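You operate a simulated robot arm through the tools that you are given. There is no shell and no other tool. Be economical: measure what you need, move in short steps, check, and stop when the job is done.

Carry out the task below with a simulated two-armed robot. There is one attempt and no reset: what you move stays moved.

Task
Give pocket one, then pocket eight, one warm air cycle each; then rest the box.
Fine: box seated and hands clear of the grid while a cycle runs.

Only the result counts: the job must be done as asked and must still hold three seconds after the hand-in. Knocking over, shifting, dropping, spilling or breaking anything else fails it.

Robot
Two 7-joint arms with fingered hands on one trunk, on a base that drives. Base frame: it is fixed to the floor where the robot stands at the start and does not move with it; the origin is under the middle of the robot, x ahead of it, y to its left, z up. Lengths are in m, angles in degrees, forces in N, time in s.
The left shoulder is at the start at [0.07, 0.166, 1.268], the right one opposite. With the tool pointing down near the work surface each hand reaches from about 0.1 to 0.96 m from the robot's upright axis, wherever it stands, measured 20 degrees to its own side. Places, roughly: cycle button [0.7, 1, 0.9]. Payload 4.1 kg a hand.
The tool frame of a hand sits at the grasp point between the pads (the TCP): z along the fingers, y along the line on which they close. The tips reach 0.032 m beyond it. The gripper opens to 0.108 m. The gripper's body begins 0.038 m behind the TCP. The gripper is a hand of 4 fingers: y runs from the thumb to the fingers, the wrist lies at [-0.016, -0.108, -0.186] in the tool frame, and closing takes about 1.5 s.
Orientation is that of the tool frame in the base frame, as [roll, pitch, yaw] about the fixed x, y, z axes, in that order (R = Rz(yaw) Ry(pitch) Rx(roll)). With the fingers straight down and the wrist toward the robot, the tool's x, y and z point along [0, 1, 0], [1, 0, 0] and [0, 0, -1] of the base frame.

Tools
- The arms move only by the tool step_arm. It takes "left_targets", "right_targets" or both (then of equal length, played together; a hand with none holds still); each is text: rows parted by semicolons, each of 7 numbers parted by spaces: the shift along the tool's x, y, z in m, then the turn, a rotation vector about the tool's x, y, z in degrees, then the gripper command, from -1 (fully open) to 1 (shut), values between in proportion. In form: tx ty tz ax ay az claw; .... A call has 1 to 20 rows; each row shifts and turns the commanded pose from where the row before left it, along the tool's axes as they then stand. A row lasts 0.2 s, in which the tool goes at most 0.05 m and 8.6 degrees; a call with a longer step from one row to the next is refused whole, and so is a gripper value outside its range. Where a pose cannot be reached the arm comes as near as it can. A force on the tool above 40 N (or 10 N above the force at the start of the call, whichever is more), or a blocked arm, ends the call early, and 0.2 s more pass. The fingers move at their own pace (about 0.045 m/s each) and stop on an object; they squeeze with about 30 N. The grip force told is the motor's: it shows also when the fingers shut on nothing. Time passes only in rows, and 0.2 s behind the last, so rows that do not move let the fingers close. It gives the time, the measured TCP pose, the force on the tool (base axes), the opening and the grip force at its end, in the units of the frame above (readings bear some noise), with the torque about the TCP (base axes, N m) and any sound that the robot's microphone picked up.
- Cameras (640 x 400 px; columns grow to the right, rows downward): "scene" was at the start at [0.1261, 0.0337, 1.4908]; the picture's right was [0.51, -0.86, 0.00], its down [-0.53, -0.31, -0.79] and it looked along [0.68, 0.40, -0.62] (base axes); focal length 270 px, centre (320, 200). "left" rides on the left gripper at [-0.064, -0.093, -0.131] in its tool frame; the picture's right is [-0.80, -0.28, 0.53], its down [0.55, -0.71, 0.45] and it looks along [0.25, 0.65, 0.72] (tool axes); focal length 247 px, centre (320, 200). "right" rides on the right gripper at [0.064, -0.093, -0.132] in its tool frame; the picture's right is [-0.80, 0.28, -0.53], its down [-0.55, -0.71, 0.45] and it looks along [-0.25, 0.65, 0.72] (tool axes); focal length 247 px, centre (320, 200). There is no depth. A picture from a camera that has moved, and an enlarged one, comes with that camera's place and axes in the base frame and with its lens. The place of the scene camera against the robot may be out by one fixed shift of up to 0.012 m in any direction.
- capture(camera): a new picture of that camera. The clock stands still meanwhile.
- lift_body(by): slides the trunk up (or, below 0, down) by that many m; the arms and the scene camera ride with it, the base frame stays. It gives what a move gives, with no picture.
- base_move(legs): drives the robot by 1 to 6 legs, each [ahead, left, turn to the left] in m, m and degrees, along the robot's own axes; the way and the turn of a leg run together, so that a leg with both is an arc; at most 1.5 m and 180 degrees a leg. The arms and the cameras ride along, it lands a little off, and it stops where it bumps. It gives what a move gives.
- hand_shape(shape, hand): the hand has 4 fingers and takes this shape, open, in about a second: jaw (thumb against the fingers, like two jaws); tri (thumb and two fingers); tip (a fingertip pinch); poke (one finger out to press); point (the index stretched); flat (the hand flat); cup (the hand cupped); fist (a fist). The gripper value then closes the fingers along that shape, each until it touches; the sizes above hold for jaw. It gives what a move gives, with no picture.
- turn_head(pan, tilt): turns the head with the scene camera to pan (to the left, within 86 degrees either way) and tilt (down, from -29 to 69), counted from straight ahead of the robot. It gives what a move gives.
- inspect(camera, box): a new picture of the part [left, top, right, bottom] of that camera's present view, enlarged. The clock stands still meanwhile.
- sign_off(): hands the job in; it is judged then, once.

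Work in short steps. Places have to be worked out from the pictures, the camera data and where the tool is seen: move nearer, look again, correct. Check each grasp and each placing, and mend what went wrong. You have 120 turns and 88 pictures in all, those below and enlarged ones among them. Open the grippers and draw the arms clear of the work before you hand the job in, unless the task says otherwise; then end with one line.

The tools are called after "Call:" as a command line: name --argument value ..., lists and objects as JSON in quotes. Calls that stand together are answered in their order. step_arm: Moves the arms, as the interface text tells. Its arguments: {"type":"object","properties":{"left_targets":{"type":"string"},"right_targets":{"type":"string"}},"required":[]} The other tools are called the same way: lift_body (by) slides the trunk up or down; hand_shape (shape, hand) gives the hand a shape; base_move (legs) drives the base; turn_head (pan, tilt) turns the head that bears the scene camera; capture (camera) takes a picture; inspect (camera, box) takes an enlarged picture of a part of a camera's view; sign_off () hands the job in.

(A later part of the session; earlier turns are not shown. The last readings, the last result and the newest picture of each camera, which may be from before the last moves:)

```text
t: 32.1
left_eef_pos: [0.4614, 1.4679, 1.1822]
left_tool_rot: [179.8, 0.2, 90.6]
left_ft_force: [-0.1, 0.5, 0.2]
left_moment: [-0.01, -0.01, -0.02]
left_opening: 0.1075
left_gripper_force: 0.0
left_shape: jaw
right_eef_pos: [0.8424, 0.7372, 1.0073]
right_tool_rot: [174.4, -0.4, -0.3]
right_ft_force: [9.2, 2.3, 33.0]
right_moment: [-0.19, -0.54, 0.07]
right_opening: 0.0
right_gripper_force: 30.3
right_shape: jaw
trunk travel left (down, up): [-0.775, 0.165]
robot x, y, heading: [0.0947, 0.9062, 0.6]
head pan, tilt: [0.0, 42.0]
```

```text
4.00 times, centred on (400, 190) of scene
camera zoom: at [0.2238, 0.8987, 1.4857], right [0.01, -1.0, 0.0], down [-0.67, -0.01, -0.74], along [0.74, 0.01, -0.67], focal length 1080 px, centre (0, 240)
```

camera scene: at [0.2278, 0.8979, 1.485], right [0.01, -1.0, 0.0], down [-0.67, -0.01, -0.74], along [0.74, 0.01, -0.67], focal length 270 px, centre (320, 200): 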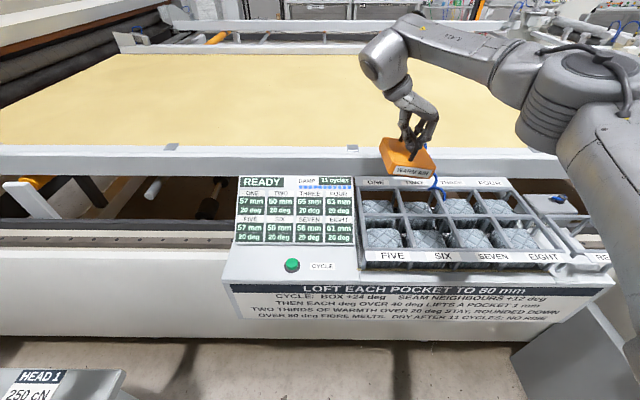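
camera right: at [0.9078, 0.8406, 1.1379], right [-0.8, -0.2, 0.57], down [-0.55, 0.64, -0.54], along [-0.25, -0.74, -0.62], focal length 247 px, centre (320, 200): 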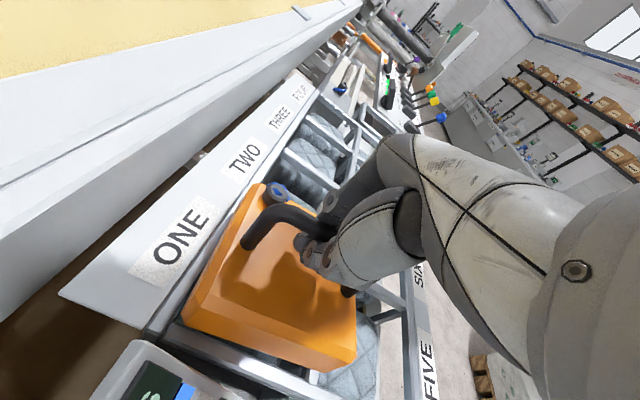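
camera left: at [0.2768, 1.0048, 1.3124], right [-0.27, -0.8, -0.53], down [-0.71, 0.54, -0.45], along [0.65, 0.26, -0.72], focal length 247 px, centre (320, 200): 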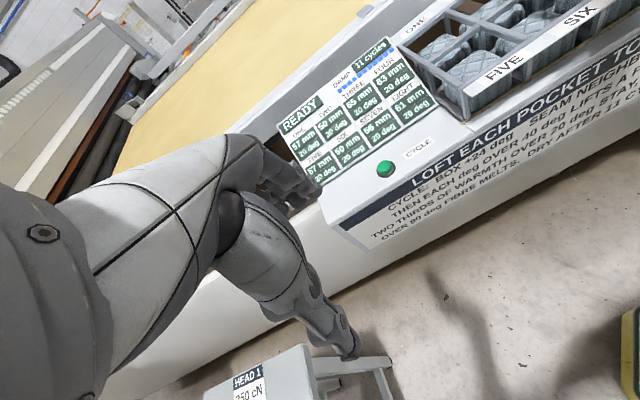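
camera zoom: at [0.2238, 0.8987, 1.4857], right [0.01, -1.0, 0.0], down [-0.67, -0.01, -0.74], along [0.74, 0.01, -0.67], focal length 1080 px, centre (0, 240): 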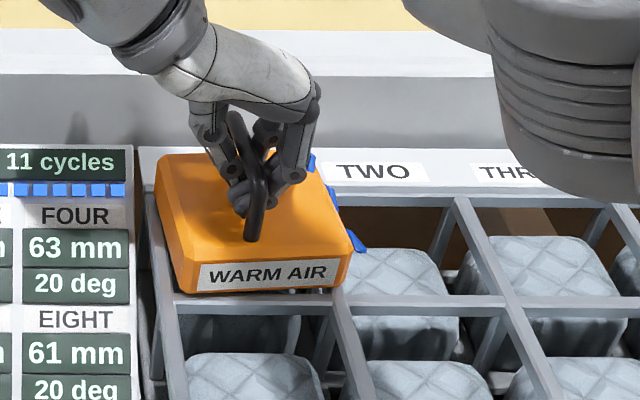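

It is firmly on the frame but the face spans 185–348 px against a cell of 170–338, so it is still ~8 mm to the right and yawed ~2.5°. I lift 12 mm, correct both, and set it down again.

Call:
step_arm --right_targets "0 0 -0.012 0 0 0 1;0 -0.008 0 0 0 2.5 1;0 0 0.005 0 0 0 1;0 0 0.003 0 0 0 1;0 0 0 0 0 0 1"

Call:
inspect --camera "scene" --box '[350, 140, 450, 240]'

Call:
inspect --camera "right" --box '[120, 150, 400, 400]'

```text
t: 33.3
left_eef_pos: [0.4626, 1.4673, 1.1821]
left_tool_rot: [179.9, 0.0, 90.6]
left_ft_force: [0.1, 0.0, 0.0]
left_moment: [-0.01, 0.0, 0.02]
left_opening: 0.1071
left_gripper_force: 0.0
left_shape: jaw
right_eef_pos: [0.8412, 0.7452, 1.0091]
right_tool_rot: [174.5, -0.4, -2.6]
right_ft_force: [4.4, 0.4, 13.6]
right_moment: [-0.09, -0.17, 0.04]
right_opening: 0.0
right_gripper_force: 30.4
right_shape: jaw
trunk travel left (down, up): [-0.775, 0.165]
robot x, y, heading: [0.0931, 0.9087, 0.4]
head pan, tilt: [0.0, 42.0]
```

```text
4.00 times, centred on (400, 190) of scene
camera zoom: at [0.2259, 0.8975, 1.4853], right [0.01, -1.0, 0.0], down [-0.67, -0.01, -0.74], along [0.74, 0.01, -0.67], focal length 1080 px, centre (0, 240)
```

zoom: 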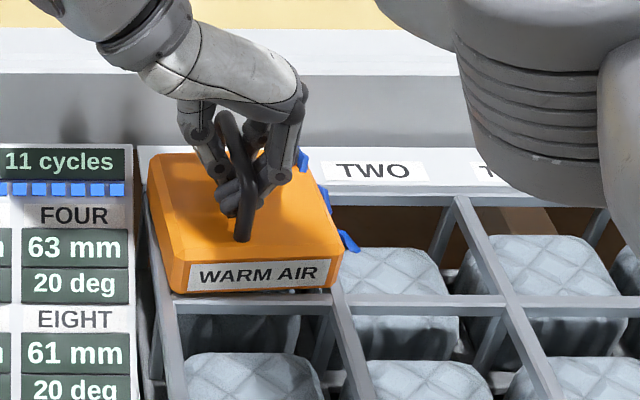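

```text
1.60 times, centred on (260, 275) of right
camera zoom: at [0.9099, 0.8478, 1.13], right [-0.81, -0.19, 0.55], down [-0.51, 0.68, -0.52], along [-0.28, -0.7, -0.65], focal length 395 px, centre (416, 80)
```

zoom: 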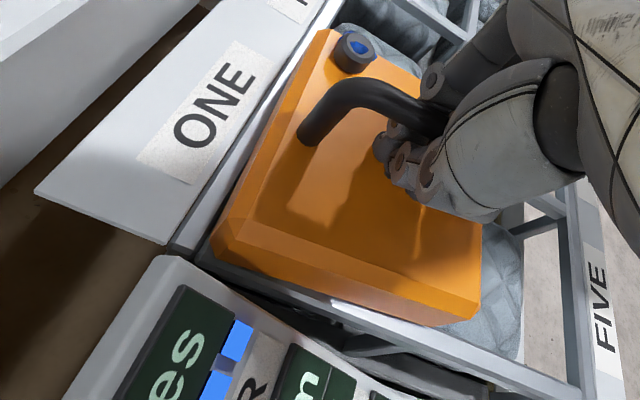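

Face now spans 177–340 against the cell's 170–338, good. I ease off the pressure and open the hand.

Call:
step_arm --right_targets "0 0 -0.003 0 0 0 1;0 0 0 0 0 0 0.5;0 0 0 0 0 0 0;0 0 0 0 0 0 -0.5;0 0 0 0 0 0 -1;0 0 0 0 0 0 -1;0 0 0 0 0 0 -1;0 0 0 0 0 0 -1;0 0 0 0 0 0 -1"

Call:
inspect --camera "scene" --box '[350, 140, 450, 240]'

```text
t: 35.3
left_eef_pos: [0.4667, 1.4671, 1.1806]
left_tool_rot: [-179.9, -0.1, 90.5]
left_ft_force: [0.2, 1.3, -0.5]
left_moment: [-0.01, 0.01, 0.0]
left_opening: 0.1076
left_gripper_force: 0.0
left_shape: jaw
right_eef_pos: [0.8448, 0.7436, 1.0096]
right_tool_rot: [174.4, -0.5, -2.8]
right_ft_force: [-0.7, 0.4, -0.8]
right_moment: [-0.04, 0.03, 0.02]
right_opening: 0.1074
right_gripper_force: 0.1
right_shape: jaw
trunk travel left (down, up): [-0.775, 0.165]
robot x, y, heading: [0.0904, 0.9045, 0.6]
head pan, tilt: [0.0, 42.0]
stopped in row 9 (right hand): the force on the tool passed its limit at 42 N (the readings are from after the stop); the commanded pose is now the measured one
```

```text
4.00 times, centred on (400, 190) of scene
camera zoom: at [0.2302, 0.8974, 1.4839], right [0.01, -1.0, 0.0], down [-0.67, -0.01, -0.74], along [0.74, 0.01, -0.67], focal length 1080 px, centre (0, 240)
```

zoom: 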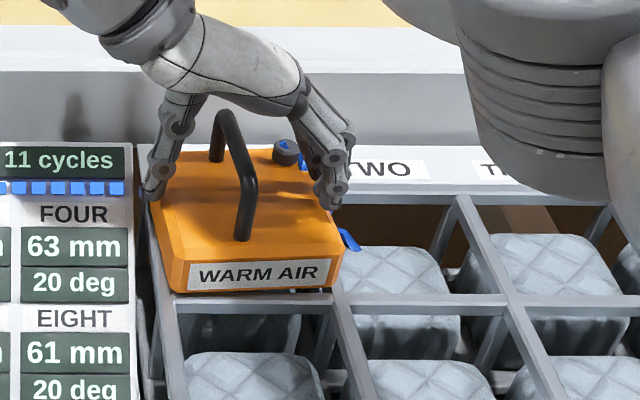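

Hand open, box unmoved; a finger brushed on opening. I raise straight up slowly.

Call:
step_arm --right_targets "0 0.001 -0.01 0 0 0 -1;0 0.001 -0.01 0 0 0 -1;0 0.002 -0.02 0 0 0 -1;0 0.003 -0.03 0 0 0 -1;0 0.003 -0.03 0 0 0 -1;0 0.003 -0.03 0 0 0 -1;0 0 0 0 0 0 -1"

Call:
inspect --camera "scene" --box '[320, 120, 480, 280]'

Call:
capture --camera "right"

```text
t: 36.9
left_eef_pos: [0.4643, 1.4661, 1.1814]
left_tool_rot: [-179.9, 0.0, 90.5]
left_ft_force: [-0.3, -0.2, 0.5]
left_moment: [-0.01, 0.01, 0.03]
left_opening: 0.1078
left_gripper_force: 0.0
left_shape: jaw
right_eef_pos: [0.8421, 0.74, 1.1396]
right_tool_rot: [174.4, -0.5, -2.8]
right_ft_force: [0.1, 0.2, -0.7]
right_moment: [0.0, 0.03, -0.03]
right_opening: 0.1078
right_gripper_force: 0.0
right_shape: jaw
trunk travel left (down, up): [-0.775, 0.165]
robot x, y, heading: [0.0916, 0.9076, 0.8]
head pan, tilt: [0.0, 42.0]
```

```text
2.50 times, centred on (400, 200) of scene
camera zoom: at [0.2281, 0.8968, 1.4849], right [0.01, -1.0, 0.0], down [-0.67, -0.01, -0.74], along [0.74, 0.01, -0.67], focal length 675 px, centre (120, 200)
```

zoom: 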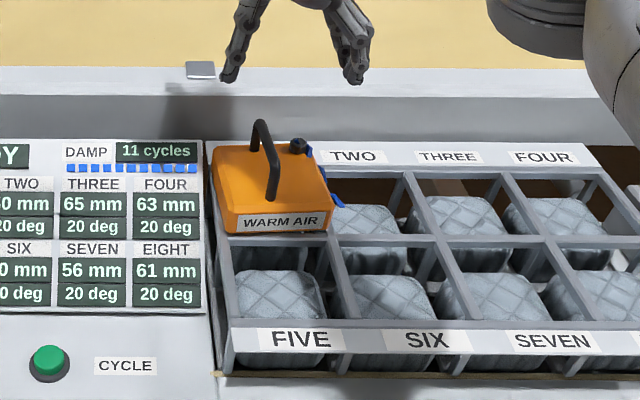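

```text
46 pictures are left
camera right: at [0.9102, 0.8431, 1.2611], right [-0.81, -0.19, 0.55], down [-0.51, 0.69, -0.52], along [-0.28, -0.7, -0.65], focal length 247 px, centre (320, 200)
```

right: 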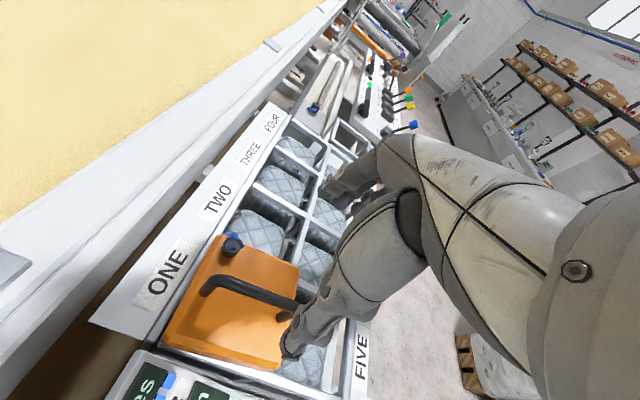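

Box sits squarely over pocket one. I withdraw the right hand from over the grid and set the left hand to the poke shape.

Call:
step_arm --right_targets "-0.045 0.012 -0.005 2 0 0 -1;-0.045 0.012 0 2 0 0 -1;-0.045 0.012 0 1.6 0 0 -1;-0.045 0.012 0 0 0 0 -1;-0.045 0.012 0 0 0 0 -1;-0.045 0.012 0 0 0 0 -1;-0.045 0.012 0 0 0 0 -1;-0.045 0.012 0 0 0 0 -1;-0.045 0.012 0 0 0 0 -1;0 0 0 0 0 0 -1"

Call:
hand_shape --hand "left" --shape "poke"

Call:
step_arm --left_targets "-0.0475 0.02 0.01 0 0 0 -1;-0.0475 0.02 0.01 0 0 0 -1;-0.0475 0.015 0.01 0 0 0 -1;-0.0475 0.015 0.01 0 0 0 -1;-0.0475 0.015 0.01 0 0 0 -1;-0.0475 0.015 0.01 0 0 0 -1;-0.0475 0.015 0.01 0 0 0 -1;-0.0475 0.015 0.01 0 0 0 -1;-0.0475 0.015 0.01 0 0 0 -1;-0.0475 0.015 0.01 0 0 0 -1;0 0 0 0 0 0 -1"

Call:
capture --camera "scene"

Call:
capture --camera "left"

```text
t: 39.1
left_eef_pos: [0.4656, 1.4661, 1.1823]
left_tool_rot: [-180.0, 0.0, 90.5]
left_ft_force: [1.1, 0.3, 0.7]
left_moment: [-0.02, 0.03, 0.02]
left_opening: 0.1079
left_gripper_force: 0.2
left_shape: jaw
right_eef_pos: [0.4307, 0.6535, 1.1439]
right_tool_rot: [-180.0, -0.4, -2.9]
right_ft_force: [0.1, 0.5, -0.2]
right_moment: [-0.01, 0.02, -0.03]
right_opening: 0.1076
right_gripper_force: 0.0
right_shape: jaw
trunk travel left (down, up): [-0.775, 0.165]
robot x, y, heading: [0.0918, 0.9074, 0.8]
head pan, tilt: [0.0, 42.0]
```

```text
t: 40.0
left_eef_pos: [0.4643, 1.466, 1.1835]
left_tool_rot: [-180.0, 0.1, 90.6]
left_ft_force: [-0.3, -0.6, 0.1]
left_moment: [0.02, 0.0, 0.0]
left_opening: 0.0
left_gripper_force: 0.1
left_shape: poke
right_eef_pos: [0.4309, 0.6549, 1.1431]
right_tool_rot: [-179.9, -0.5, -3.0]
right_ft_force: [0.1, 0.5, -0.5]
right_moment: [0.02, 0.03, 0.0]
right_opening: 0.1074
right_gripper_force: 0.1
right_shape: jaw
trunk travel left (down, up): [-0.775, 0.165]
robot x, y, heading: [0.091, 0.9065, 0.7]
head pan, tilt: [0.0, 42.0]
```

```text
refused: row 1 steps farther than a row can; nothing moved
```

```text
45 pictures are left
camera scene: at [0.2276, 0.8967, 1.485], right [0.01, -1.0, 0.0], down [-0.67, -0.01, -0.74], along [0.74, 0.01, -0.67], focal length 270 px, centre (320, 200)
```

scene: 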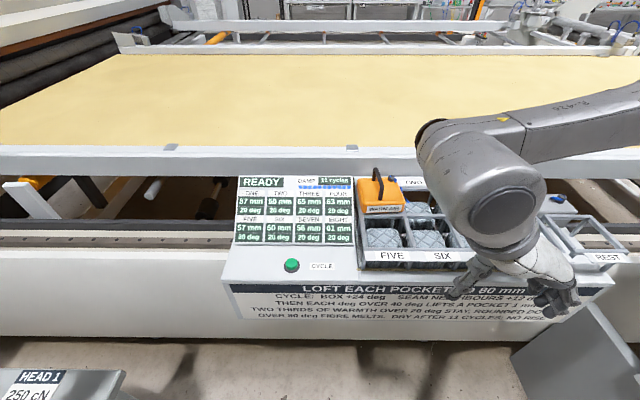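

```text
44 pictures are left
camera left: at [0.3729, 1.4008, 1.3124], right [-0.28, -0.8, -0.53], down [-0.71, 0.54, -0.45], along [0.65, 0.26, -0.72], focal length 247 px, centre (320, 200)
```

left: 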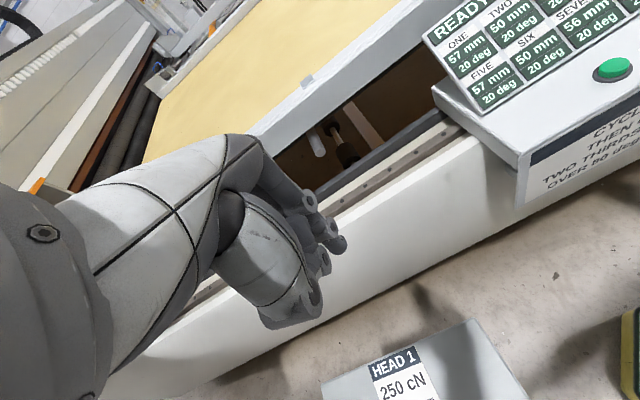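

One row was too long; I redo the left move with smaller rows.

Call:
step_arm --left_targets "-0.0395 0.015 0.008 0 0 0 -1;-0.0395 0.015 0.008 0 0 0 -1;-0.0395 0.015 0.008 0 0 0 -1;-0.0395 0.015 0.008 0 0 0 -1;-0.0395 0.015 0.008 0 0 0 -1;-0.0395 0.015 0.008 0 0 0 -1;-0.0395 0.015 0.008 0 0 0 -1;-0.0395 0.015 0.008 0 0 0 -1;-0.0395 0.015 0.008 0 0 0 -1;-0.0395 0.015 0.008 0 0 0 -1;-0.0395 0.015 0.008 0 0 0 -1;-0.0395 0.015 0.008 0 0 0 -1;0 0 0 0 0 0 -1"

Call:
inspect --camera "scene" --box '[200, 120, 440, 300]'

Call:
capture --camera "left"

```text
t: 42.8
left_eef_pos: [0.622, 1.0791, 1.1301]
left_tool_rot: [180.0, 0.0, 90.5]
left_ft_force: [0.3, -0.1, 0.5]
left_moment: [0.0, 0.0, -0.01]
left_opening: 0.0002
left_gripper_force: 0.0
left_shape: poke
left hand out of reach, approached as far as the arm can: row 4, 6, 10, 11, 12
right_eef_pos: [0.431, 0.6562, 1.1447]
right_tool_rot: [-180.0, -0.5, -2.9]
right_ft_force: [0.1, 0.1, 0.9]
right_moment: [0.0, -0.01, -0.02]
right_opening: 0.1074
right_gripper_force: 0.1
right_shape: jaw
trunk travel left (down, up): [-0.775, 0.165]
robot x, y, heading: [0.0921, 0.9048, 0.6]
head pan, tilt: [0.0, 42.0]
```

```text
2.22 times, centred on (320, 210) of scene
camera zoom: at [0.2284, 0.8977, 1.4849], right [0.01, -1.0, 0.0], down [-0.67, -0.01, -0.74], along [0.74, 0.01, -0.67], focal length 600 px, centre (320, 178)
```

zoom: 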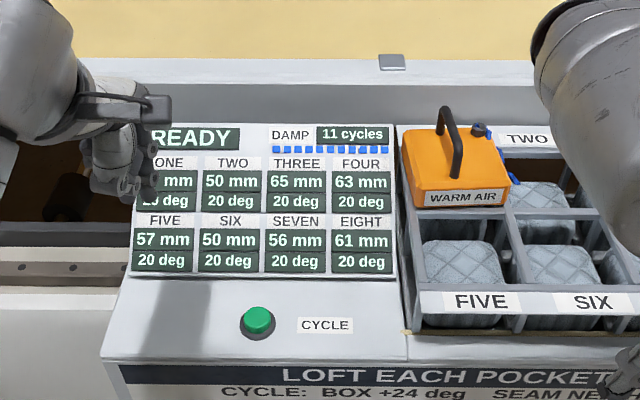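

```text
42 pictures are left
camera left: at [0.5307, 1.0132, 1.2606], right [-0.28, -0.8, -0.53], down [-0.71, 0.54, -0.45], along [0.65, 0.25, -0.72], focal length 247 px, centre (320, 200)
```

left: 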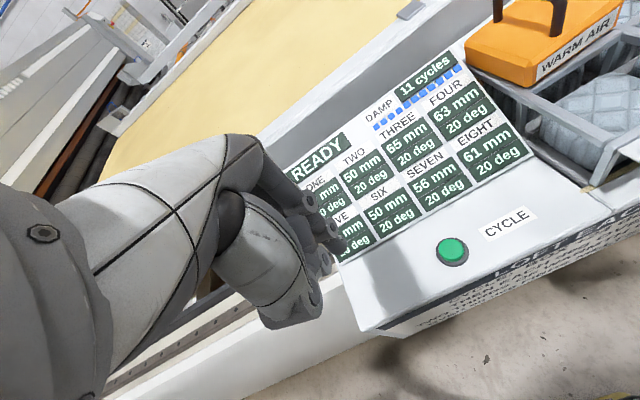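

The arm solver balked at some rows; the target itself should be in reach. I retry forward first, then sideways.

Call:
step_arm --left_targets "0 0.025 0 0 0 0 -1;0 0.025 0 0 0 0 -1;-0.03 0 0 0 0 0 -1;-0.03 0 0 0 0 0 -1;-0.03 0 0 0 0 0 -1;0 0 0 0 0 0 -1"

```text
t: 44.2
left_eef_pos: [0.6451, 1.0779, 1.1537]
left_tool_rot: [-180.0, 0.0, 90.4]
left_ft_force: [0.2, -0.6, 0.0]
left_moment: [0.02, 0.01, -0.01]
left_opening: 0.0002
left_gripper_force: 0.1
left_shape: poke
left hand out of reach, approached as far as the arm can: row 1, 2, 3, 4, 5
right_eef_pos: [0.43, 0.6551, 1.1442]
right_tool_rot: [-179.8, -0.6, -2.9]
right_ft_force: [0.2, 0.5, 0.0]
right_moment: [-0.01, -0.02, 0.01]
right_opening: 0.1077
right_gripper_force: 0.1
right_shape: jaw
trunk travel left (down, up): [-0.775, 0.165]
robot x, y, heading: [0.0907, 0.9069, 0.5]
head pan, tilt: [0.0, 42.0]
```

The pose is limited by the wrist; I turn the left hand's yaw toward 130° (the comfortable way) and try again.

Call:
step_arm --left_targets "0 0 0 0 0 -8 -1;0 0 0 0 0 -8 -1;0 0 0 0 0 -8 -1;0 0 0 0 0 -8 -1;0 0 0 0 0 -8 -1;0 0 0 0 0 0 -1"

```text
t: 45.6
left_eef_pos: [0.627, 1.1244, 1.169]
left_tool_rot: [-180.0, 0.4, 122.4]
left_ft_force: [0.0, 0.4, 0.3]
left_moment: [0.04, -0.01, 0.01]
left_opening: 0.0002
left_gripper_force: 0.1
left_shape: poke
left hand out of reach, approached as far as the arm can: row 1, 2, 3, 4, 5
right_eef_pos: [0.4317, 0.6555, 1.1441]
right_tool_rot: [-179.9, -0.5, -2.8]
right_ft_force: [-0.7, 0.3, -0.4]
right_moment: [0.01, -0.02, 0.01]
right_opening: 0.1075
right_gripper_force: 0.0
right_shape: jaw
trunk travel left (down, up): [-0.775, 0.165]
robot x, y, heading: [0.0912, 0.9049, 0.4]
head pan, tilt: [0.0, 42.0]
```

Rather than fight the wrist, I return the yaw and drive the base 0.17 to the right, so the button falls on the left hand's own side (pocket one needs no more reaching).

Call:
step_arm --left_targets "0 0 0 0 0 8 -1;0 0 0 0 0 8 -1;0 0 0 0 0 8 -1;0 0 0 0 0 8 -1;0 0 0 0 0 0 -1"

Call:
base_move --legs '[[0, -0.2, 0]]'

```text
t: 46.8
left_eef_pos: [0.6268, 1.125, 1.1698]
left_tool_rot: [180.0, 0.3, 90.3]
left_ft_force: [-0.9, -0.2, 0.3]
left_moment: [0.01, 0.04, 0.0]
left_opening: 0.0001
left_gripper_force: 0.1
left_shape: poke
right_eef_pos: [0.4304, 0.6547, 1.1452]
right_tool_rot: [-179.9, -0.5, -2.8]
right_ft_force: [-0.6, 0.2, 0.0]
right_moment: [0.0, 0.02, -0.01]
right_opening: 0.1075
right_gripper_force: 0.0
right_shape: jaw
trunk travel left (down, up): [-0.775, 0.165]
robot x, y, heading: [0.0956, 0.9099, 0.6]
head pan, tilt: [0.0, 42.0]
```

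```text
t: 48.4
left_eef_pos: [0.6291, 0.9295, 1.1691]
left_tool_rot: [180.0, 0.4, 90.7]
left_ft_force: [-0.2, 0.1, -0.9]
left_moment: [0.01, 0.01, 0.02]
left_opening: 0.0002
left_gripper_force: 0.1
left_shape: poke
right_eef_pos: [0.4341, 0.459, 1.1442]
right_tool_rot: [-180.0, -0.5, -2.8]
right_ft_force: [0.4, 0.9, 0.2]
right_moment: [0.02, -0.01, 0.01]
right_opening: 0.108
right_gripper_force: 0.1
right_shape: jaw
trunk travel left (down, up): [-0.775, 0.165]
robot x, y, heading: [0.0963, 0.7045, 0.9]
head pan, tilt: [0.0, 42.0]
```

Now I bring the left finger above the button, still ~10 cm up, and look.

Call:
step_arm --left_targets "0.02 0.01 0.01 0 0 0 -1;0.02 0.01 0.02 0 0 0 -1;0.02 0.01 0.03 0 0 0 -1;0 0 0.03 0 0 0 -1;0 0 0 0 0 0 -1"

Call:
inspect --camera "scene" --box '[140, 110, 400, 300]'

Call:
capture --camera "left"

```text
t: 49.6
left_eef_pos: [0.6604, 0.9887, 1.0775]
left_tool_rot: [179.9, 0.3, 90.6]
left_ft_force: [0.0, -0.8, 0.5]
left_moment: [0.03, 0.03, 0.02]
left_opening: 0.0
left_gripper_force: 0.1
left_shape: poke
right_eef_pos: [0.4338, 0.4565, 1.1448]
right_tool_rot: [-179.9, -0.5, -2.6]
right_ft_force: [0.2, -0.5, -0.5]
right_moment: [-0.01, 0.0, -0.01]
right_opening: 0.1078
right_gripper_force: 0.1
right_shape: jaw
trunk travel left (down, up): [-0.775, 0.165]
robot x, y, heading: [0.0935, 0.7077, 1.0]
head pan, tilt: [0.0, 42.0]
```

```text
2.11 times, centred on (270, 205) of scene
camera zoom: at [0.2295, 0.6978, 1.485], right [0.01, -1.0, 0.0], down [-0.67, -0.01, -0.74], along [0.74, 0.01, -0.67], focal length 568 px, centre (425, 190)
```

zoom: 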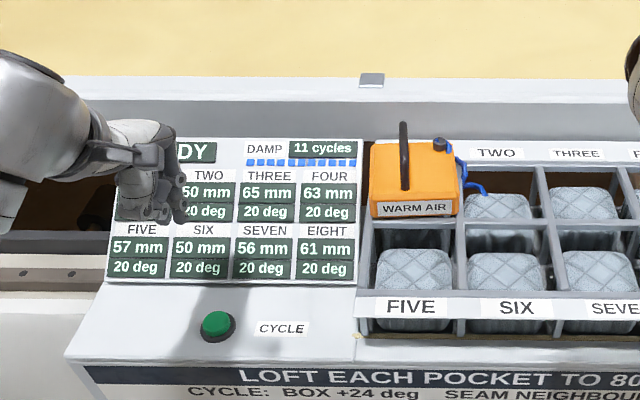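

```text
40 pictures are left
camera left: at [0.5667, 0.9228, 1.208], right [-0.27, -0.8, -0.53], down [-0.71, 0.54, -0.45], along [0.65, 0.25, -0.72], focal length 247 px, centre (320, 200)
```

left: 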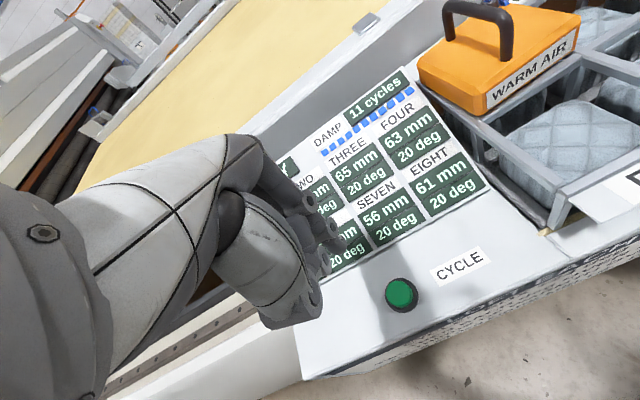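

Button refined to (0.674, 0.990, 0.83). I need to know which fingertip sticks out, so I zoom on the hand.

Call:
inspect --camera "scene" --box '[170, 150, 250, 210]'

Call:
inspect --camera "left" --box '[230, 140, 430, 340]'

```text
6.67 times, centred on (210, 180) of scene
camera zoom: at [0.2295, 0.6978, 1.485], right [0.01, -1.0, 0.0], down [-0.67, -0.01, -0.74], along [0.74, 0.01, -0.67], focal length 1799 px, centre (1053, 333)
```

zoom: 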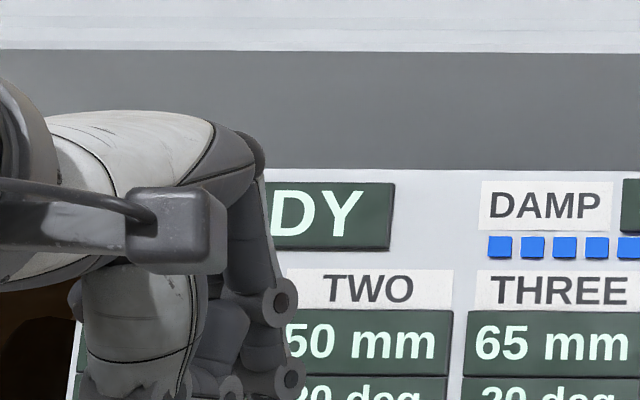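

```text
2.00 times, centred on (330, 240) of left
camera zoom: at [0.5667, 0.9228, 1.208], right [-0.27, -0.8, -0.53], down [-0.71, 0.54, -0.45], along [0.65, 0.25, -0.72], focal length 494 px, centre (300, 120)
```

zoom: 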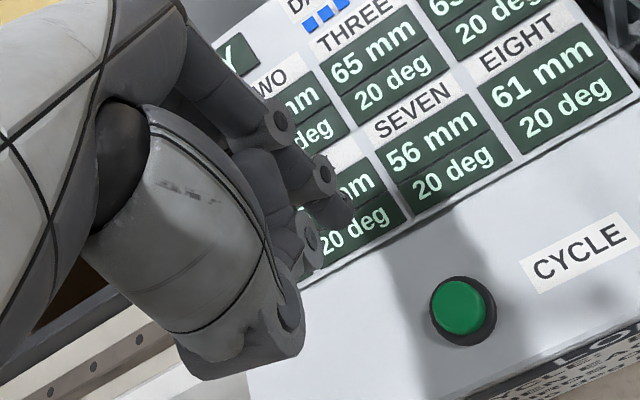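

The extended fingertip triangulates to about (0.698, 0.995, 1.00). I move it back 0.024 in x and lower to ~5 cm above the button to check.

Call:
step_arm --left_targets "-0.003 -0.012 0.03 0 0 0 -1;-0.002 -0.012 0.03 0 0 0 -1;0 0 0.03 0 0 0 -1;0 0 0.02 0 0 0 -1;0 0 0 0 0 0 -1"

Call:
inspect --camera "scene" --box '[170, 170, 290, 290]'

Call:
inspect --camera "left" --box '[230, 140, 470, 370]'

```text
t: 50.8
left_eef_pos: [0.6214, 0.9981, 0.9963]
left_tool_rot: [-179.9, 0.3, 90.5]
left_ft_force: [-0.2, -0.5, -0.1]
left_moment: [0.01, -0.01, 0.03]
left_opening: 0.0
left_gripper_force: 0.1
left_shape: poke
left hand out of reach, approached as far as the arm can: row 3, 4
right_eef_pos: [0.4348, 0.4576, 1.1438]
right_tool_rot: [-179.9, -0.4, -2.7]
right_ft_force: [0.4, -0.1, 0.5]
right_moment: [-0.03, 0.0, -0.01]
right_opening: 0.1076
right_gripper_force: 0.2
right_shape: jaw
trunk travel left (down, up): [-0.775, 0.165]
robot x, y, heading: [0.0959, 0.7118, 0.5]
head pan, tilt: [0.0, 42.0]
```

```text
3.33 times, centred on (230, 230) of scene
camera zoom: at [0.2304, 0.6975, 1.4849], right [0.01, -1.0, 0.0], down [-0.67, -0.01, -0.74], along [0.74, 0.01, -0.67], focal length 900 px, centre (620, 100)
```

zoom: 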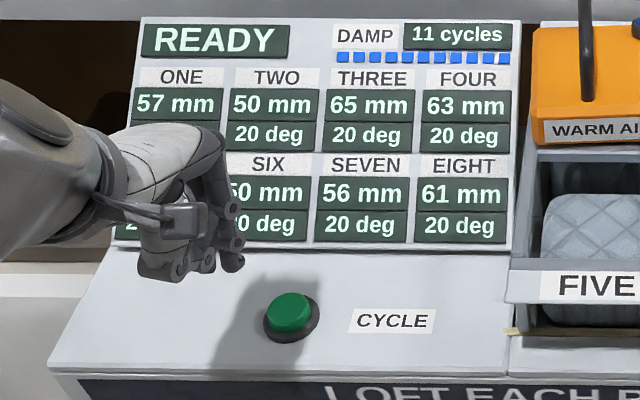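

```text
1.74 times, centred on (350, 255) of left
camera zoom: at [0.5304, 0.9339, 1.1272], right [-0.27, -0.8, -0.53], down [-0.71, 0.54, -0.45], along [0.65, 0.25, -0.72], focal length 430 px, centre (268, 104)
```

zoom: 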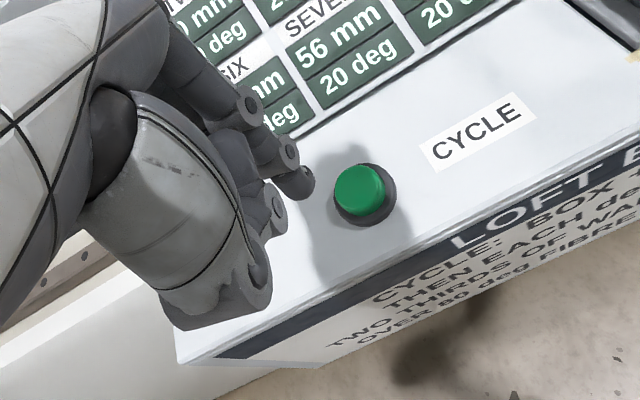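

The left arm cannot get lower because the trunk stands high. I raise both hands and lower the trunk 0.18 m for better arm posture.

Call:
step_arm --left_targets "0 0 -0.03 0 0 0 -1;0 0 -0.03 0 0 0 -1;0 0 -0.03 0 0 0 -1;0 0 -0.03 0 0 0 -1;0 0 0 0 0 0 -1" --right_targets "0 0 -0.03 0 0 0 -1;0 0 -0.03 0 0 0 -1;0 0 -0.03 0 0 0 -1;0 0 -0.03 0 0 0 -1;0 0 0 0 0 0 -1"

Call:
lift_body --by -0.18

Call:
capture --camera "scene"

```text
t: 52.0
left_eef_pos: [0.6239, 0.9992, 1.1167]
left_tool_rot: [180.0, 0.3, 90.6]
left_ft_force: [0.3, -0.5, -0.8]
left_moment: [0.0, 0.0, 0.01]
left_opening: 0.0
left_gripper_force: 0.1
left_shape: poke
right_eef_pos: [0.4322, 0.4613, 1.2657]
right_tool_rot: [-179.9, -0.3, -2.7]
right_ft_force: [0.3, -0.8, 0.2]
right_moment: [-0.03, 0.03, 0.01]
right_opening: 0.1076
right_gripper_force: 0.0
right_shape: jaw
trunk travel left (down, up): [-0.775, 0.165]
robot x, y, heading: [0.0944, 0.7102, 0.8]
head pan, tilt: [0.0, 42.0]
```

```text
t: 54.0
left_eef_pos: [0.6225, 0.9998, 0.9369]
left_tool_rot: [179.9, 0.4, 90.6]
left_ft_force: [-0.2, 0.0, 0.3]
left_moment: [-0.04, 0.01, -0.01]
left_opening: 0.0
left_gripper_force: 0.0
left_shape: poke
right_eef_pos: [0.4326, 0.4617, 1.0865]
right_tool_rot: [-179.9, -0.5, -2.6]
right_ft_force: [0.3, -0.6, -0.3]
right_moment: [0.0, 0.04, 0.0]
right_opening: 0.1079
right_gripper_force: 0.0
right_shape: jaw
trunk travel left (down, up): [-0.595, 0.345]
robot x, y, heading: [0.0943, 0.7045, 0.8]
head pan, tilt: [0.0, 42.0]
```

```text
35 pictures are left
camera scene: at [0.2299, 0.698, 1.305], right [0.01, -1.0, 0.0], down [-0.67, -0.01, -0.74], along [0.74, 0.01, -0.67], focal length 270 px, centre (320, 200)
```

scene: 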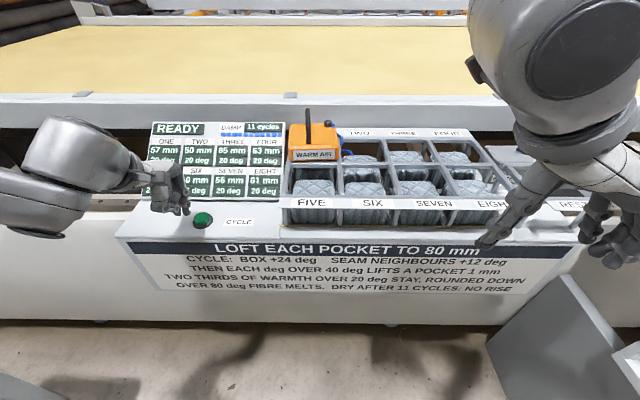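

The fingertip is now just above and slightly left of the button. I zoom to fix the offset.

Call:
inspect --camera "scene" --box '[140, 160, 240, 250]'

Call:
inspect --camera "left" --box '[230, 140, 470, 370]'

```text
4.44 times, centred on (190, 205) of scene
camera zoom: at [0.2299, 0.698, 1.305], right [0.01, -1.0, 0.0], down [-0.67, -0.01, -0.74], along [0.74, 0.01, -0.67], focal length 1200 px, centre (898, 178)
```

zoom: 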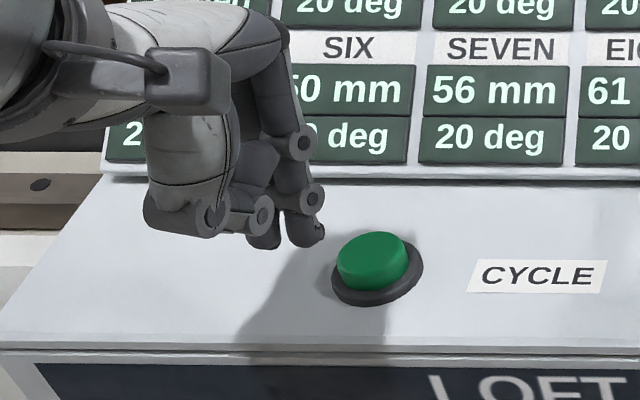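

```text
1.74 times, centred on (350, 255) of left
camera zoom: at [0.5307, 0.9349, 1.0679], right [-0.27, -0.8, -0.53], down [-0.71, 0.54, -0.45], along [0.65, 0.25, -0.72], focal length 430 px, centre (268, 104)
```

zoom: 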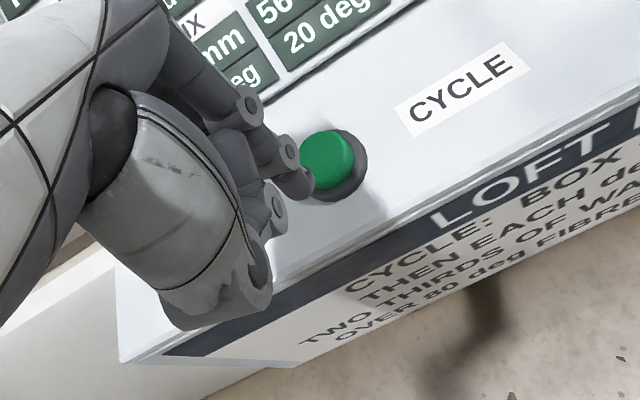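

Using the same two views, the tip must go +0.035 in x, −0.007 in y and 0.046 down. I shift it first, then descend 3 cm.

Call:
step_arm --left_targets "-0.004 0.018 0 0 0 0 -1;-0.003 0.017 0 0 0 0 -1;0 0 0.015 0 0 0 -1;0 0 0.015 0 0 0 -1;0 0 0 0 0 0 -1"

Call:
inspect --camera "scene" --box '[140, 160, 240, 250]'

Call:
inspect --camera "left" --box '[230, 140, 470, 370]'

```text
t: 55.2
left_eef_pos: [0.6577, 0.9938, 0.9074]
left_tool_rot: [179.9, 0.2, 90.6]
left_ft_force: [-0.2, -0.3, 0.1]
left_moment: [-0.02, 0.0, 0.01]
left_opening: 0.0002
left_gripper_force: 0.0
left_shape: poke
right_eef_pos: [0.4316, 0.461, 1.0852]
right_tool_rot: [-179.9, -0.5, -2.7]
right_ft_force: [0.3, 0.6, -0.3]
right_moment: [0.0, -0.02, 0.02]
right_opening: 0.1073
right_gripper_force: 0.1
right_shape: jaw
trunk travel left (down, up): [-0.595, 0.345]
robot x, y, heading: [0.0938, 0.7072, 0.8]
head pan, tilt: [0.0, 42.0]
```

```text
4.44 times, centred on (190, 205) of scene
camera zoom: at [0.2298, 0.6978, 1.305], right [0.01, -1.0, 0.0], down [-0.67, -0.01, -0.74], along [0.74, 0.01, -0.67], focal length 1200 px, centre (898, 178)
```

zoom: 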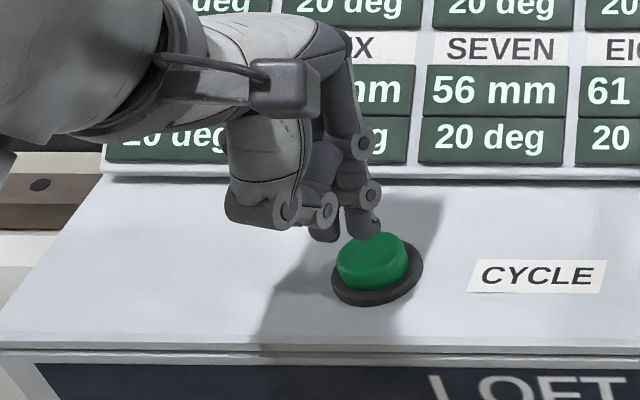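

```text
1.74 times, centred on (350, 255) of left
camera zoom: at [0.5651, 0.9285, 1.0384], right [-0.27, -0.8, -0.53], down [-0.71, 0.54, -0.45], along [0.65, 0.25, -0.72], focal length 430 px, centre (268, 104)
```

zoom: 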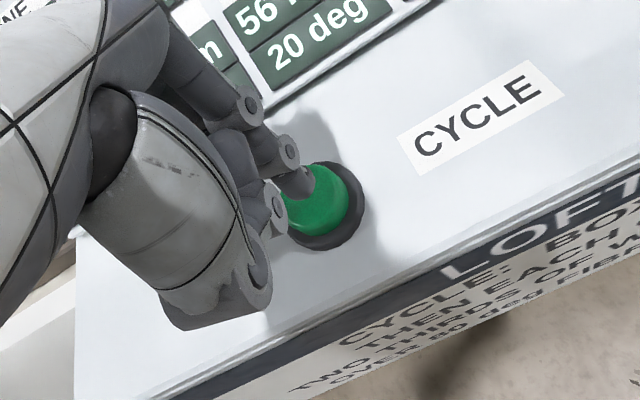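

The tip is right over the button. I press down in small steps.

Call:
step_arm --left_targets "0 0 0.006 0 0 0 -1;0 0 0.005 0 0 0 -1;0 0 0.005 0 0 0 -1;0 0 0.004 0 0 0 -1;0 0 0 0 0 0 -1"

Call:
inspect --camera "scene" --box '[120, 110, 360, 250]'

```text
t: 56.4
left_eef_pos: [0.6579, 0.9928, 0.8876]
left_tool_rot: [179.9, 0.3, 90.6]
left_ft_force: [0.6, -0.9, 3.3]
left_moment: [-0.01, -0.01, 0.0]
left_opening: 0.0003
left_gripper_force: 0.0
left_shape: poke
right_eef_pos: [0.4314, 0.4603, 1.0859]
right_tool_rot: [-179.8, -0.6, -2.8]
right_ft_force: [-0.1, 0.1, -1.3]
right_moment: [0.0, 0.01, 0.03]
right_opening: 0.1077
right_gripper_force: 0.0
right_shape: jaw
trunk travel left (down, up): [-0.595, 0.345]
robot x, y, heading: [0.092, 0.7048, 0.7]
head pan, tilt: [0.0, 42.0]
heard: click
```

```text
2.67 times, centred on (240, 180) of scene
camera zoom: at [0.2299, 0.6977, 1.305], right [0.01, -1.0, 0.0], down [-0.67, -0.01, -0.74], along [0.74, 0.01, -0.67], focal length 720 px, centre (533, 253)
```

zoom: 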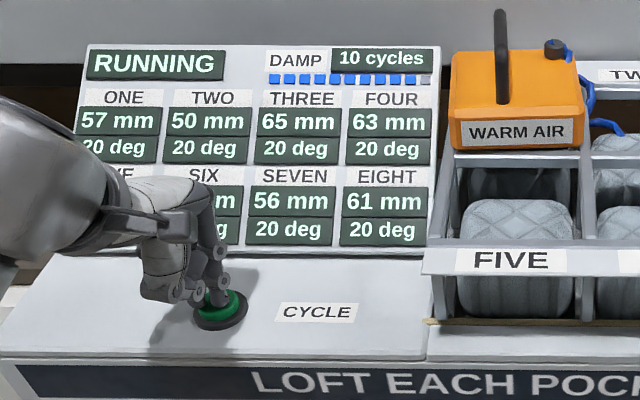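

A click and RUNNING, with 10 cycles left. I lift the finger off and wait for the cycle to end.

Call:
step_arm --left_targets "0 0 -0.02 0 0 0 -1;0 0 -0.02 0 0 0 -1;0 0 -0.02 0 0 0 -1;0 0 0 0 0 0 -1;0 0 0 0 0 0 -1;0 0 0 0 0 0 -1;0 0 0 0 0 0 -1;0 0 0 0 0 0 -1;0 0 0 0 0 0 -1;0 0 0 0 0 0 -1;0 0 0 0 0 0 -1;0 0 0 0 0 0 -1;0 0 0 0 0 0 -1;0 0 0 0 0 0 -1;0 0 0 0 0 0 -1;0 0 0 0 0 0 -1;0 0 0 0 0 0 -1;0 0 0 0 0 0 -1;0 0 0 0 0 0 -1;0 0 0 0 0 0 -1"

Call:
inspect --camera "scene" --box '[120, 110, 360, 250]'

```text
t: 60.6
left_eef_pos: [0.6556, 0.9927, 0.9468]
left_tool_rot: [179.9, 0.3, 90.7]
left_ft_force: [-0.8, -0.4, 0.8]
left_moment: [0.03, -0.01, 0.01]
left_opening: 0.0
left_gripper_force: 0.2
left_shape: poke
right_eef_pos: [0.4322, 0.4612, 1.0845]
right_tool_rot: [-179.8, -0.5, -2.7]
right_ft_force: [0.0, -0.3, -0.1]
right_moment: [0.02, -0.03, -0.01]
right_opening: 0.1075
right_gripper_force: 0.1
right_shape: jaw
trunk travel left (down, up): [-0.595, 0.345]
robot x, y, heading: [0.0938, 0.7051, 0.9]
head pan, tilt: [0.0, 42.0]
```

```text
2.67 times, centred on (240, 180) of scene
camera zoom: at [0.2302, 0.698, 1.3049], right [0.01, -1.0, 0.0], down [-0.67, -0.01, -0.74], along [0.74, 0.01, -0.67], focal length 720 px, centre (533, 253)
```

zoom: 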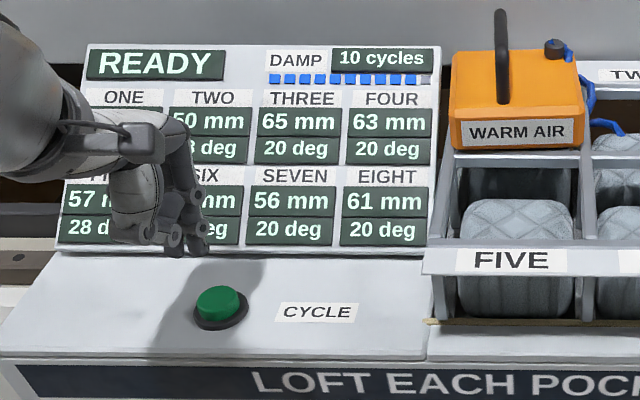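

READY again; TWO and FIVE read 28°, so pocket one has had its cycle. I draw the left hand up and back, raise the right, and drive left again to fetch the box.

Call:
step_arm --left_targets "0 -0.03 -0.03 0 0 0 -1;0 -0.03 -0.03 0 0 0 -1;0 -0.03 -0.03 0 0 0 -1;0 0 -0.02 0 0 0 -1" --right_targets "0 0 -0.02 0 0 2.8 -1;0 0 -0.02 0 0 0 -1;0 0 -0.02 0 0 0 -1;0 0 0 0 0 0 -1"

Call:
base_move --legs '[[0, 0.2, 0]]'

```text
t: 61.6
left_eef_pos: [0.5791, 0.9882, 1.0426]
left_tool_rot: [179.9, 0.1, 90.4]
left_ft_force: [-0.1, -0.3, 0.9]
left_moment: [0.03, 0.04, -0.01]
left_opening: 0.0
left_gripper_force: 0.1
left_shape: poke
left hand out of reach, approached as far as the arm can: row 3
right_eef_pos: [0.4305, 0.4583, 1.1462]
right_tool_rot: [-179.9, -0.5, -5.5]
right_ft_force: [-0.4, 0.6, -0.1]
right_moment: [-0.01, 0.02, -0.02]
right_opening: 0.1075
right_gripper_force: 0.0
right_shape: jaw
trunk travel left (down, up): [-0.595, 0.345]
robot x, y, heading: [0.0996, 0.7068, 0.7]
head pan, tilt: [0.0, 42.0]
```

```text
t: 63.2
left_eef_pos: [0.5769, 1.1928, 1.0413]
left_tool_rot: [179.8, 0.3, 90.9]
left_ft_force: [0.2, 0.3, 0.4]
left_moment: [-0.01, -0.03, -0.05]
left_opening: 0.0
left_gripper_force: 0.0
left_shape: poke
right_eef_pos: [0.4281, 0.6632, 1.1466]
right_tool_rot: [-180.0, -0.5, -5.1]
right_ft_force: [-0.1, 0.5, -0.2]
right_moment: [0.0, 0.0, -0.01]
right_opening: 0.1075
right_gripper_force: 0.2
right_shape: jaw
trunk travel left (down, up): [-0.595, 0.345]
robot x, y, heading: [0.0905, 0.9067, 1.2]
head pan, tilt: [0.0, 42.0]
```

Yaw went the wrong way; I correct it to about 0 while moving over the box on pocket one.

Call:
step_arm --right_targets "0 0 0 0 0 -4.5 -1;0.0415 -0.008 0 0 0 0 -1;0.0415 -0.008 0 0 0 0 -1;0.0415 -0.008 0 0 0 0 -1;0.0415 -0.008 0 0 0 0 -1;0.0415 -0.008 0 0 0 0 -1;0.0415 -0.008 0 0 0 0 -1;0.0415 -0.008 0 0 0 0 -1;0.0415 -0.008 0 0 0 0 -1;0.0415 -0.008 0 0 0 0 -1;0.0415 -0.008 0 0 0 0 -1;0 0 0.02 0 0 0 -1;0 0 0.02 0 0 0 -1;0 0 0 0 0 0 -1"

Call:
inspect --camera "scene" --box '[330, 60, 490, 220]'

Call:
capture --camera "right"

```text
t: 66.2
left_eef_pos: [0.5752, 1.1934, 1.0412]
left_tool_rot: [179.9, 0.4, 90.9]
left_ft_force: [0.1, -0.5, -0.4]
left_moment: [-0.01, 0.0, -0.03]
left_opening: 0.0
left_gripper_force: 0.1
left_shape: poke
right_eef_pos: [0.8426, 0.7385, 1.1088]
right_tool_rot: [-180.0, -0.5, -0.6]
right_ft_force: [-0.2, 0.5, 0.2]
right_moment: [0.0, -0.02, 0.0]
right_opening: 0.1077
right_gripper_force: 0.0
right_shape: jaw
trunk travel left (down, up): [-0.595, 0.345]
robot x, y, heading: [0.092, 0.9063, 1.0]
head pan, tilt: [0.0, 42.0]
```

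```text
2.50 times, centred on (410, 140) of scene
camera zoom: at [0.2267, 0.8983, 1.305], right [0.02, -1.0, 0.0], down [-0.67, -0.01, -0.74], along [0.74, 0.01, -0.67], focal length 675 px, centre (95, 350)
```

zoom: 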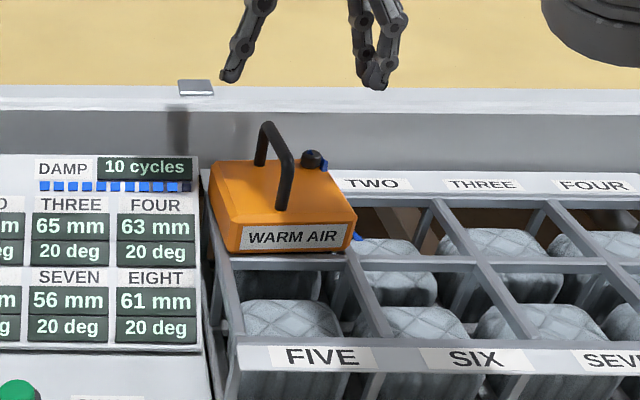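

```text
27 pictures are left
camera right: at [0.9071, 0.8311, 1.2415], right [-0.81, -0.28, 0.53], down [-0.54, 0.71, -0.45], along [-0.25, -0.65, -0.72], focal length 247 px, centre (320, 200)
```

right: 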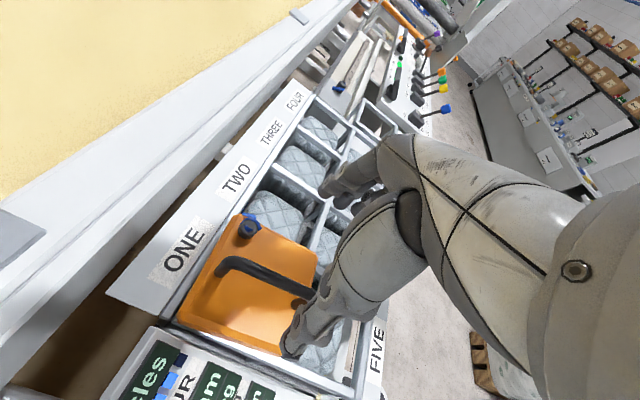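

The handle lies beneath the hand at (0.844, ~0.738). I descend and grip.

Call:
step_arm --right_targets "0 0 0.03 0 0 0 -1;0 0 0.03 0 0 0 -1;0 0 0.025 0 0 0 -1;0 0 0.014 0 0 0 -1;0 0 0 0 0 0 -1;0 0 0 0 0 0 -0.5;0 0 0 0 0 0 0;0 0 0 0 0 0 0.5;0 0 0 0 0 0 1;0 0 0 0 0 0 1;0 0 0 0 0 0 1;0 0 0 0 0 0 1;0 0 0 0 0 0 1;0 0 0 0 0 0 1;0 0 -0.01 0 0 0 1;0 0 -0.015 0 0 0 1;0 0 -0.025 0 0 0 1;0 0 0 0 0 0 1"

Call:
inspect --camera "scene" --box '[330, 60, 490, 220]'

```text
t: 70.0
left_eef_pos: [0.577, 1.1912, 1.0418]
left_tool_rot: [179.9, 0.2, 90.9]
left_ft_force: [-0.9, 1.0, 1.6]
left_moment: [0.0, 0.0, -0.02]
left_opening: 0.0
left_gripper_force: 0.1
left_shape: poke
right_eef_pos: [0.8483, 0.738, 1.0605]
right_tool_rot: [-179.9, -0.4, -0.6]
right_ft_force: [-0.1, -0.1, -2.6]
right_moment: [-0.02, 0.06, 0.04]
right_opening: 0.0001
right_gripper_force: 30.5
right_shape: jaw
trunk travel left (down, up): [-0.595, 0.345]
robot x, y, heading: [0.0927, 0.9061, 0.9]
head pan, tilt: [0.0, 42.0]
```

```text
2.50 times, centred on (410, 140) of scene
camera zoom: at [0.2281, 0.8977, 1.3048], right [0.02, -1.0, 0.0], down [-0.67, -0.01, -0.74], along [0.74, 0.01, -0.67], focal length 675 px, centre (95, 350)
```

zoom: 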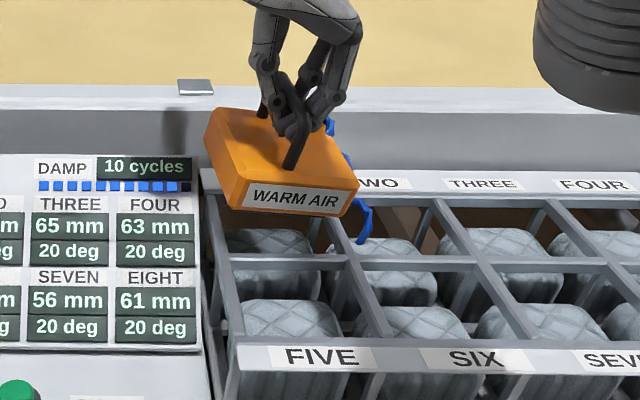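

Box held again. I lift it clear with the 6° levelling tilt, drive the base back right 0.2, then go to pocket eight.

Call:
step_arm --right_targets "0 0 -0.03 -2 0 0 1;0 0 -0.03 -2 0 0 1;0 0 -0.02 -2 0 0 1;0 0 0 0 0 0 1"

Call:
base_move --legs '[[0, -0.2, 0]]'

```text
t: 71.0
left_eef_pos: [0.5764, 1.1922, 1.0422]
left_tool_rot: [-180.0, 0.3, 90.9]
left_ft_force: [-0.7, 0.0, -0.1]
left_moment: [0.0, -0.01, 0.02]
left_opening: 0.0
left_gripper_force: 0.1
left_shape: poke
right_eef_pos: [0.8478, 0.7419, 1.1426]
right_tool_rot: [174.1, -0.4, -0.6]
right_ft_force: [-0.2, -0.5, -3.0]
right_moment: [-0.03, -0.02, 0.02]
right_opening: 0.0
right_gripper_force: 30.2
right_shape: jaw
trunk travel left (down, up): [-0.595, 0.345]
robot x, y, heading: [0.0938, 0.9059, 0.9]
head pan, tilt: [0.0, 42.0]
```

```text
t: 72.5
left_eef_pos: [0.581, 0.9949, 1.0408]
left_tool_rot: [-180.0, 0.3, 90.8]
left_ft_force: [0.6, 0.6, -0.7]
left_moment: [-0.01, -0.01, -0.02]
left_opening: 0.0
left_gripper_force: 0.1
left_shape: poke
right_eef_pos: [0.8499, 0.5429, 1.143]
right_tool_rot: [174.1, -0.5, -0.7]
right_ft_force: [0.2, 0.3, -4.2]
right_moment: [-0.01, -0.01, -0.03]
right_opening: 0.0
right_gripper_force: 29.8
right_shape: jaw
trunk travel left (down, up): [-0.595, 0.345]
robot x, y, heading: [0.0962, 0.7085, 0.8]
head pan, tilt: [0.0, 42.0]
```

Now over toward pocket eight and partway down, then check.

Call:
step_arm --right_targets "-0.031 0.037 0 0 0 0 1;-0.031 0.037 0 0 0 0 1;-0.031 0.037 0 0 0 0 1;-0.031 0.038 0 0 0 0 1;0 0 0.03 0 0 0 1;0 0 0.03 0 0 0 1;0 0 0.03 0 0 0 1;0 0 0.015 0 0 0 1;0 0 0 0 0 0 1"

Call:
inspect --camera "scene" --box '[400, 90, 560, 250]'

```text
t: 74.5
left_eef_pos: [0.58, 0.9941, 1.0418]
left_tool_rot: [179.9, 0.2, 90.8]
left_ft_force: [-0.3, 0.0, 0.0]
left_moment: [0.03, -0.03, 0.03]
left_opening: 0.0001
left_gripper_force: 0.1
left_shape: poke
right_eef_pos: [0.7247, 0.386, 1.0525]
right_tool_rot: [174.1, -0.5, -0.8]
right_ft_force: [-1.3, -0.5, -4.1]
right_moment: [-0.02, 0.01, 0.0]
right_opening: 0.0
right_gripper_force: 30.6
right_shape: jaw
trunk travel left (down, up): [-0.595, 0.345]
robot x, y, heading: [0.0927, 0.704, 1.0]
head pan, tilt: [0.0, 42.0]
```

```text
2.50 times, centred on (480, 170) of scene
camera zoom: at [0.2304, 0.7001, 1.305], right [0.02, -1.0, 0.0], down [-0.67, -0.01, -0.74], along [0.74, 0.01, -0.67], focal length 675 px, centre (-80, 275)
```

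zoom: 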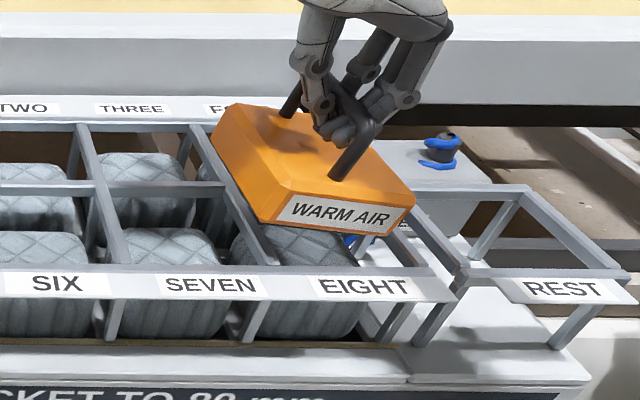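

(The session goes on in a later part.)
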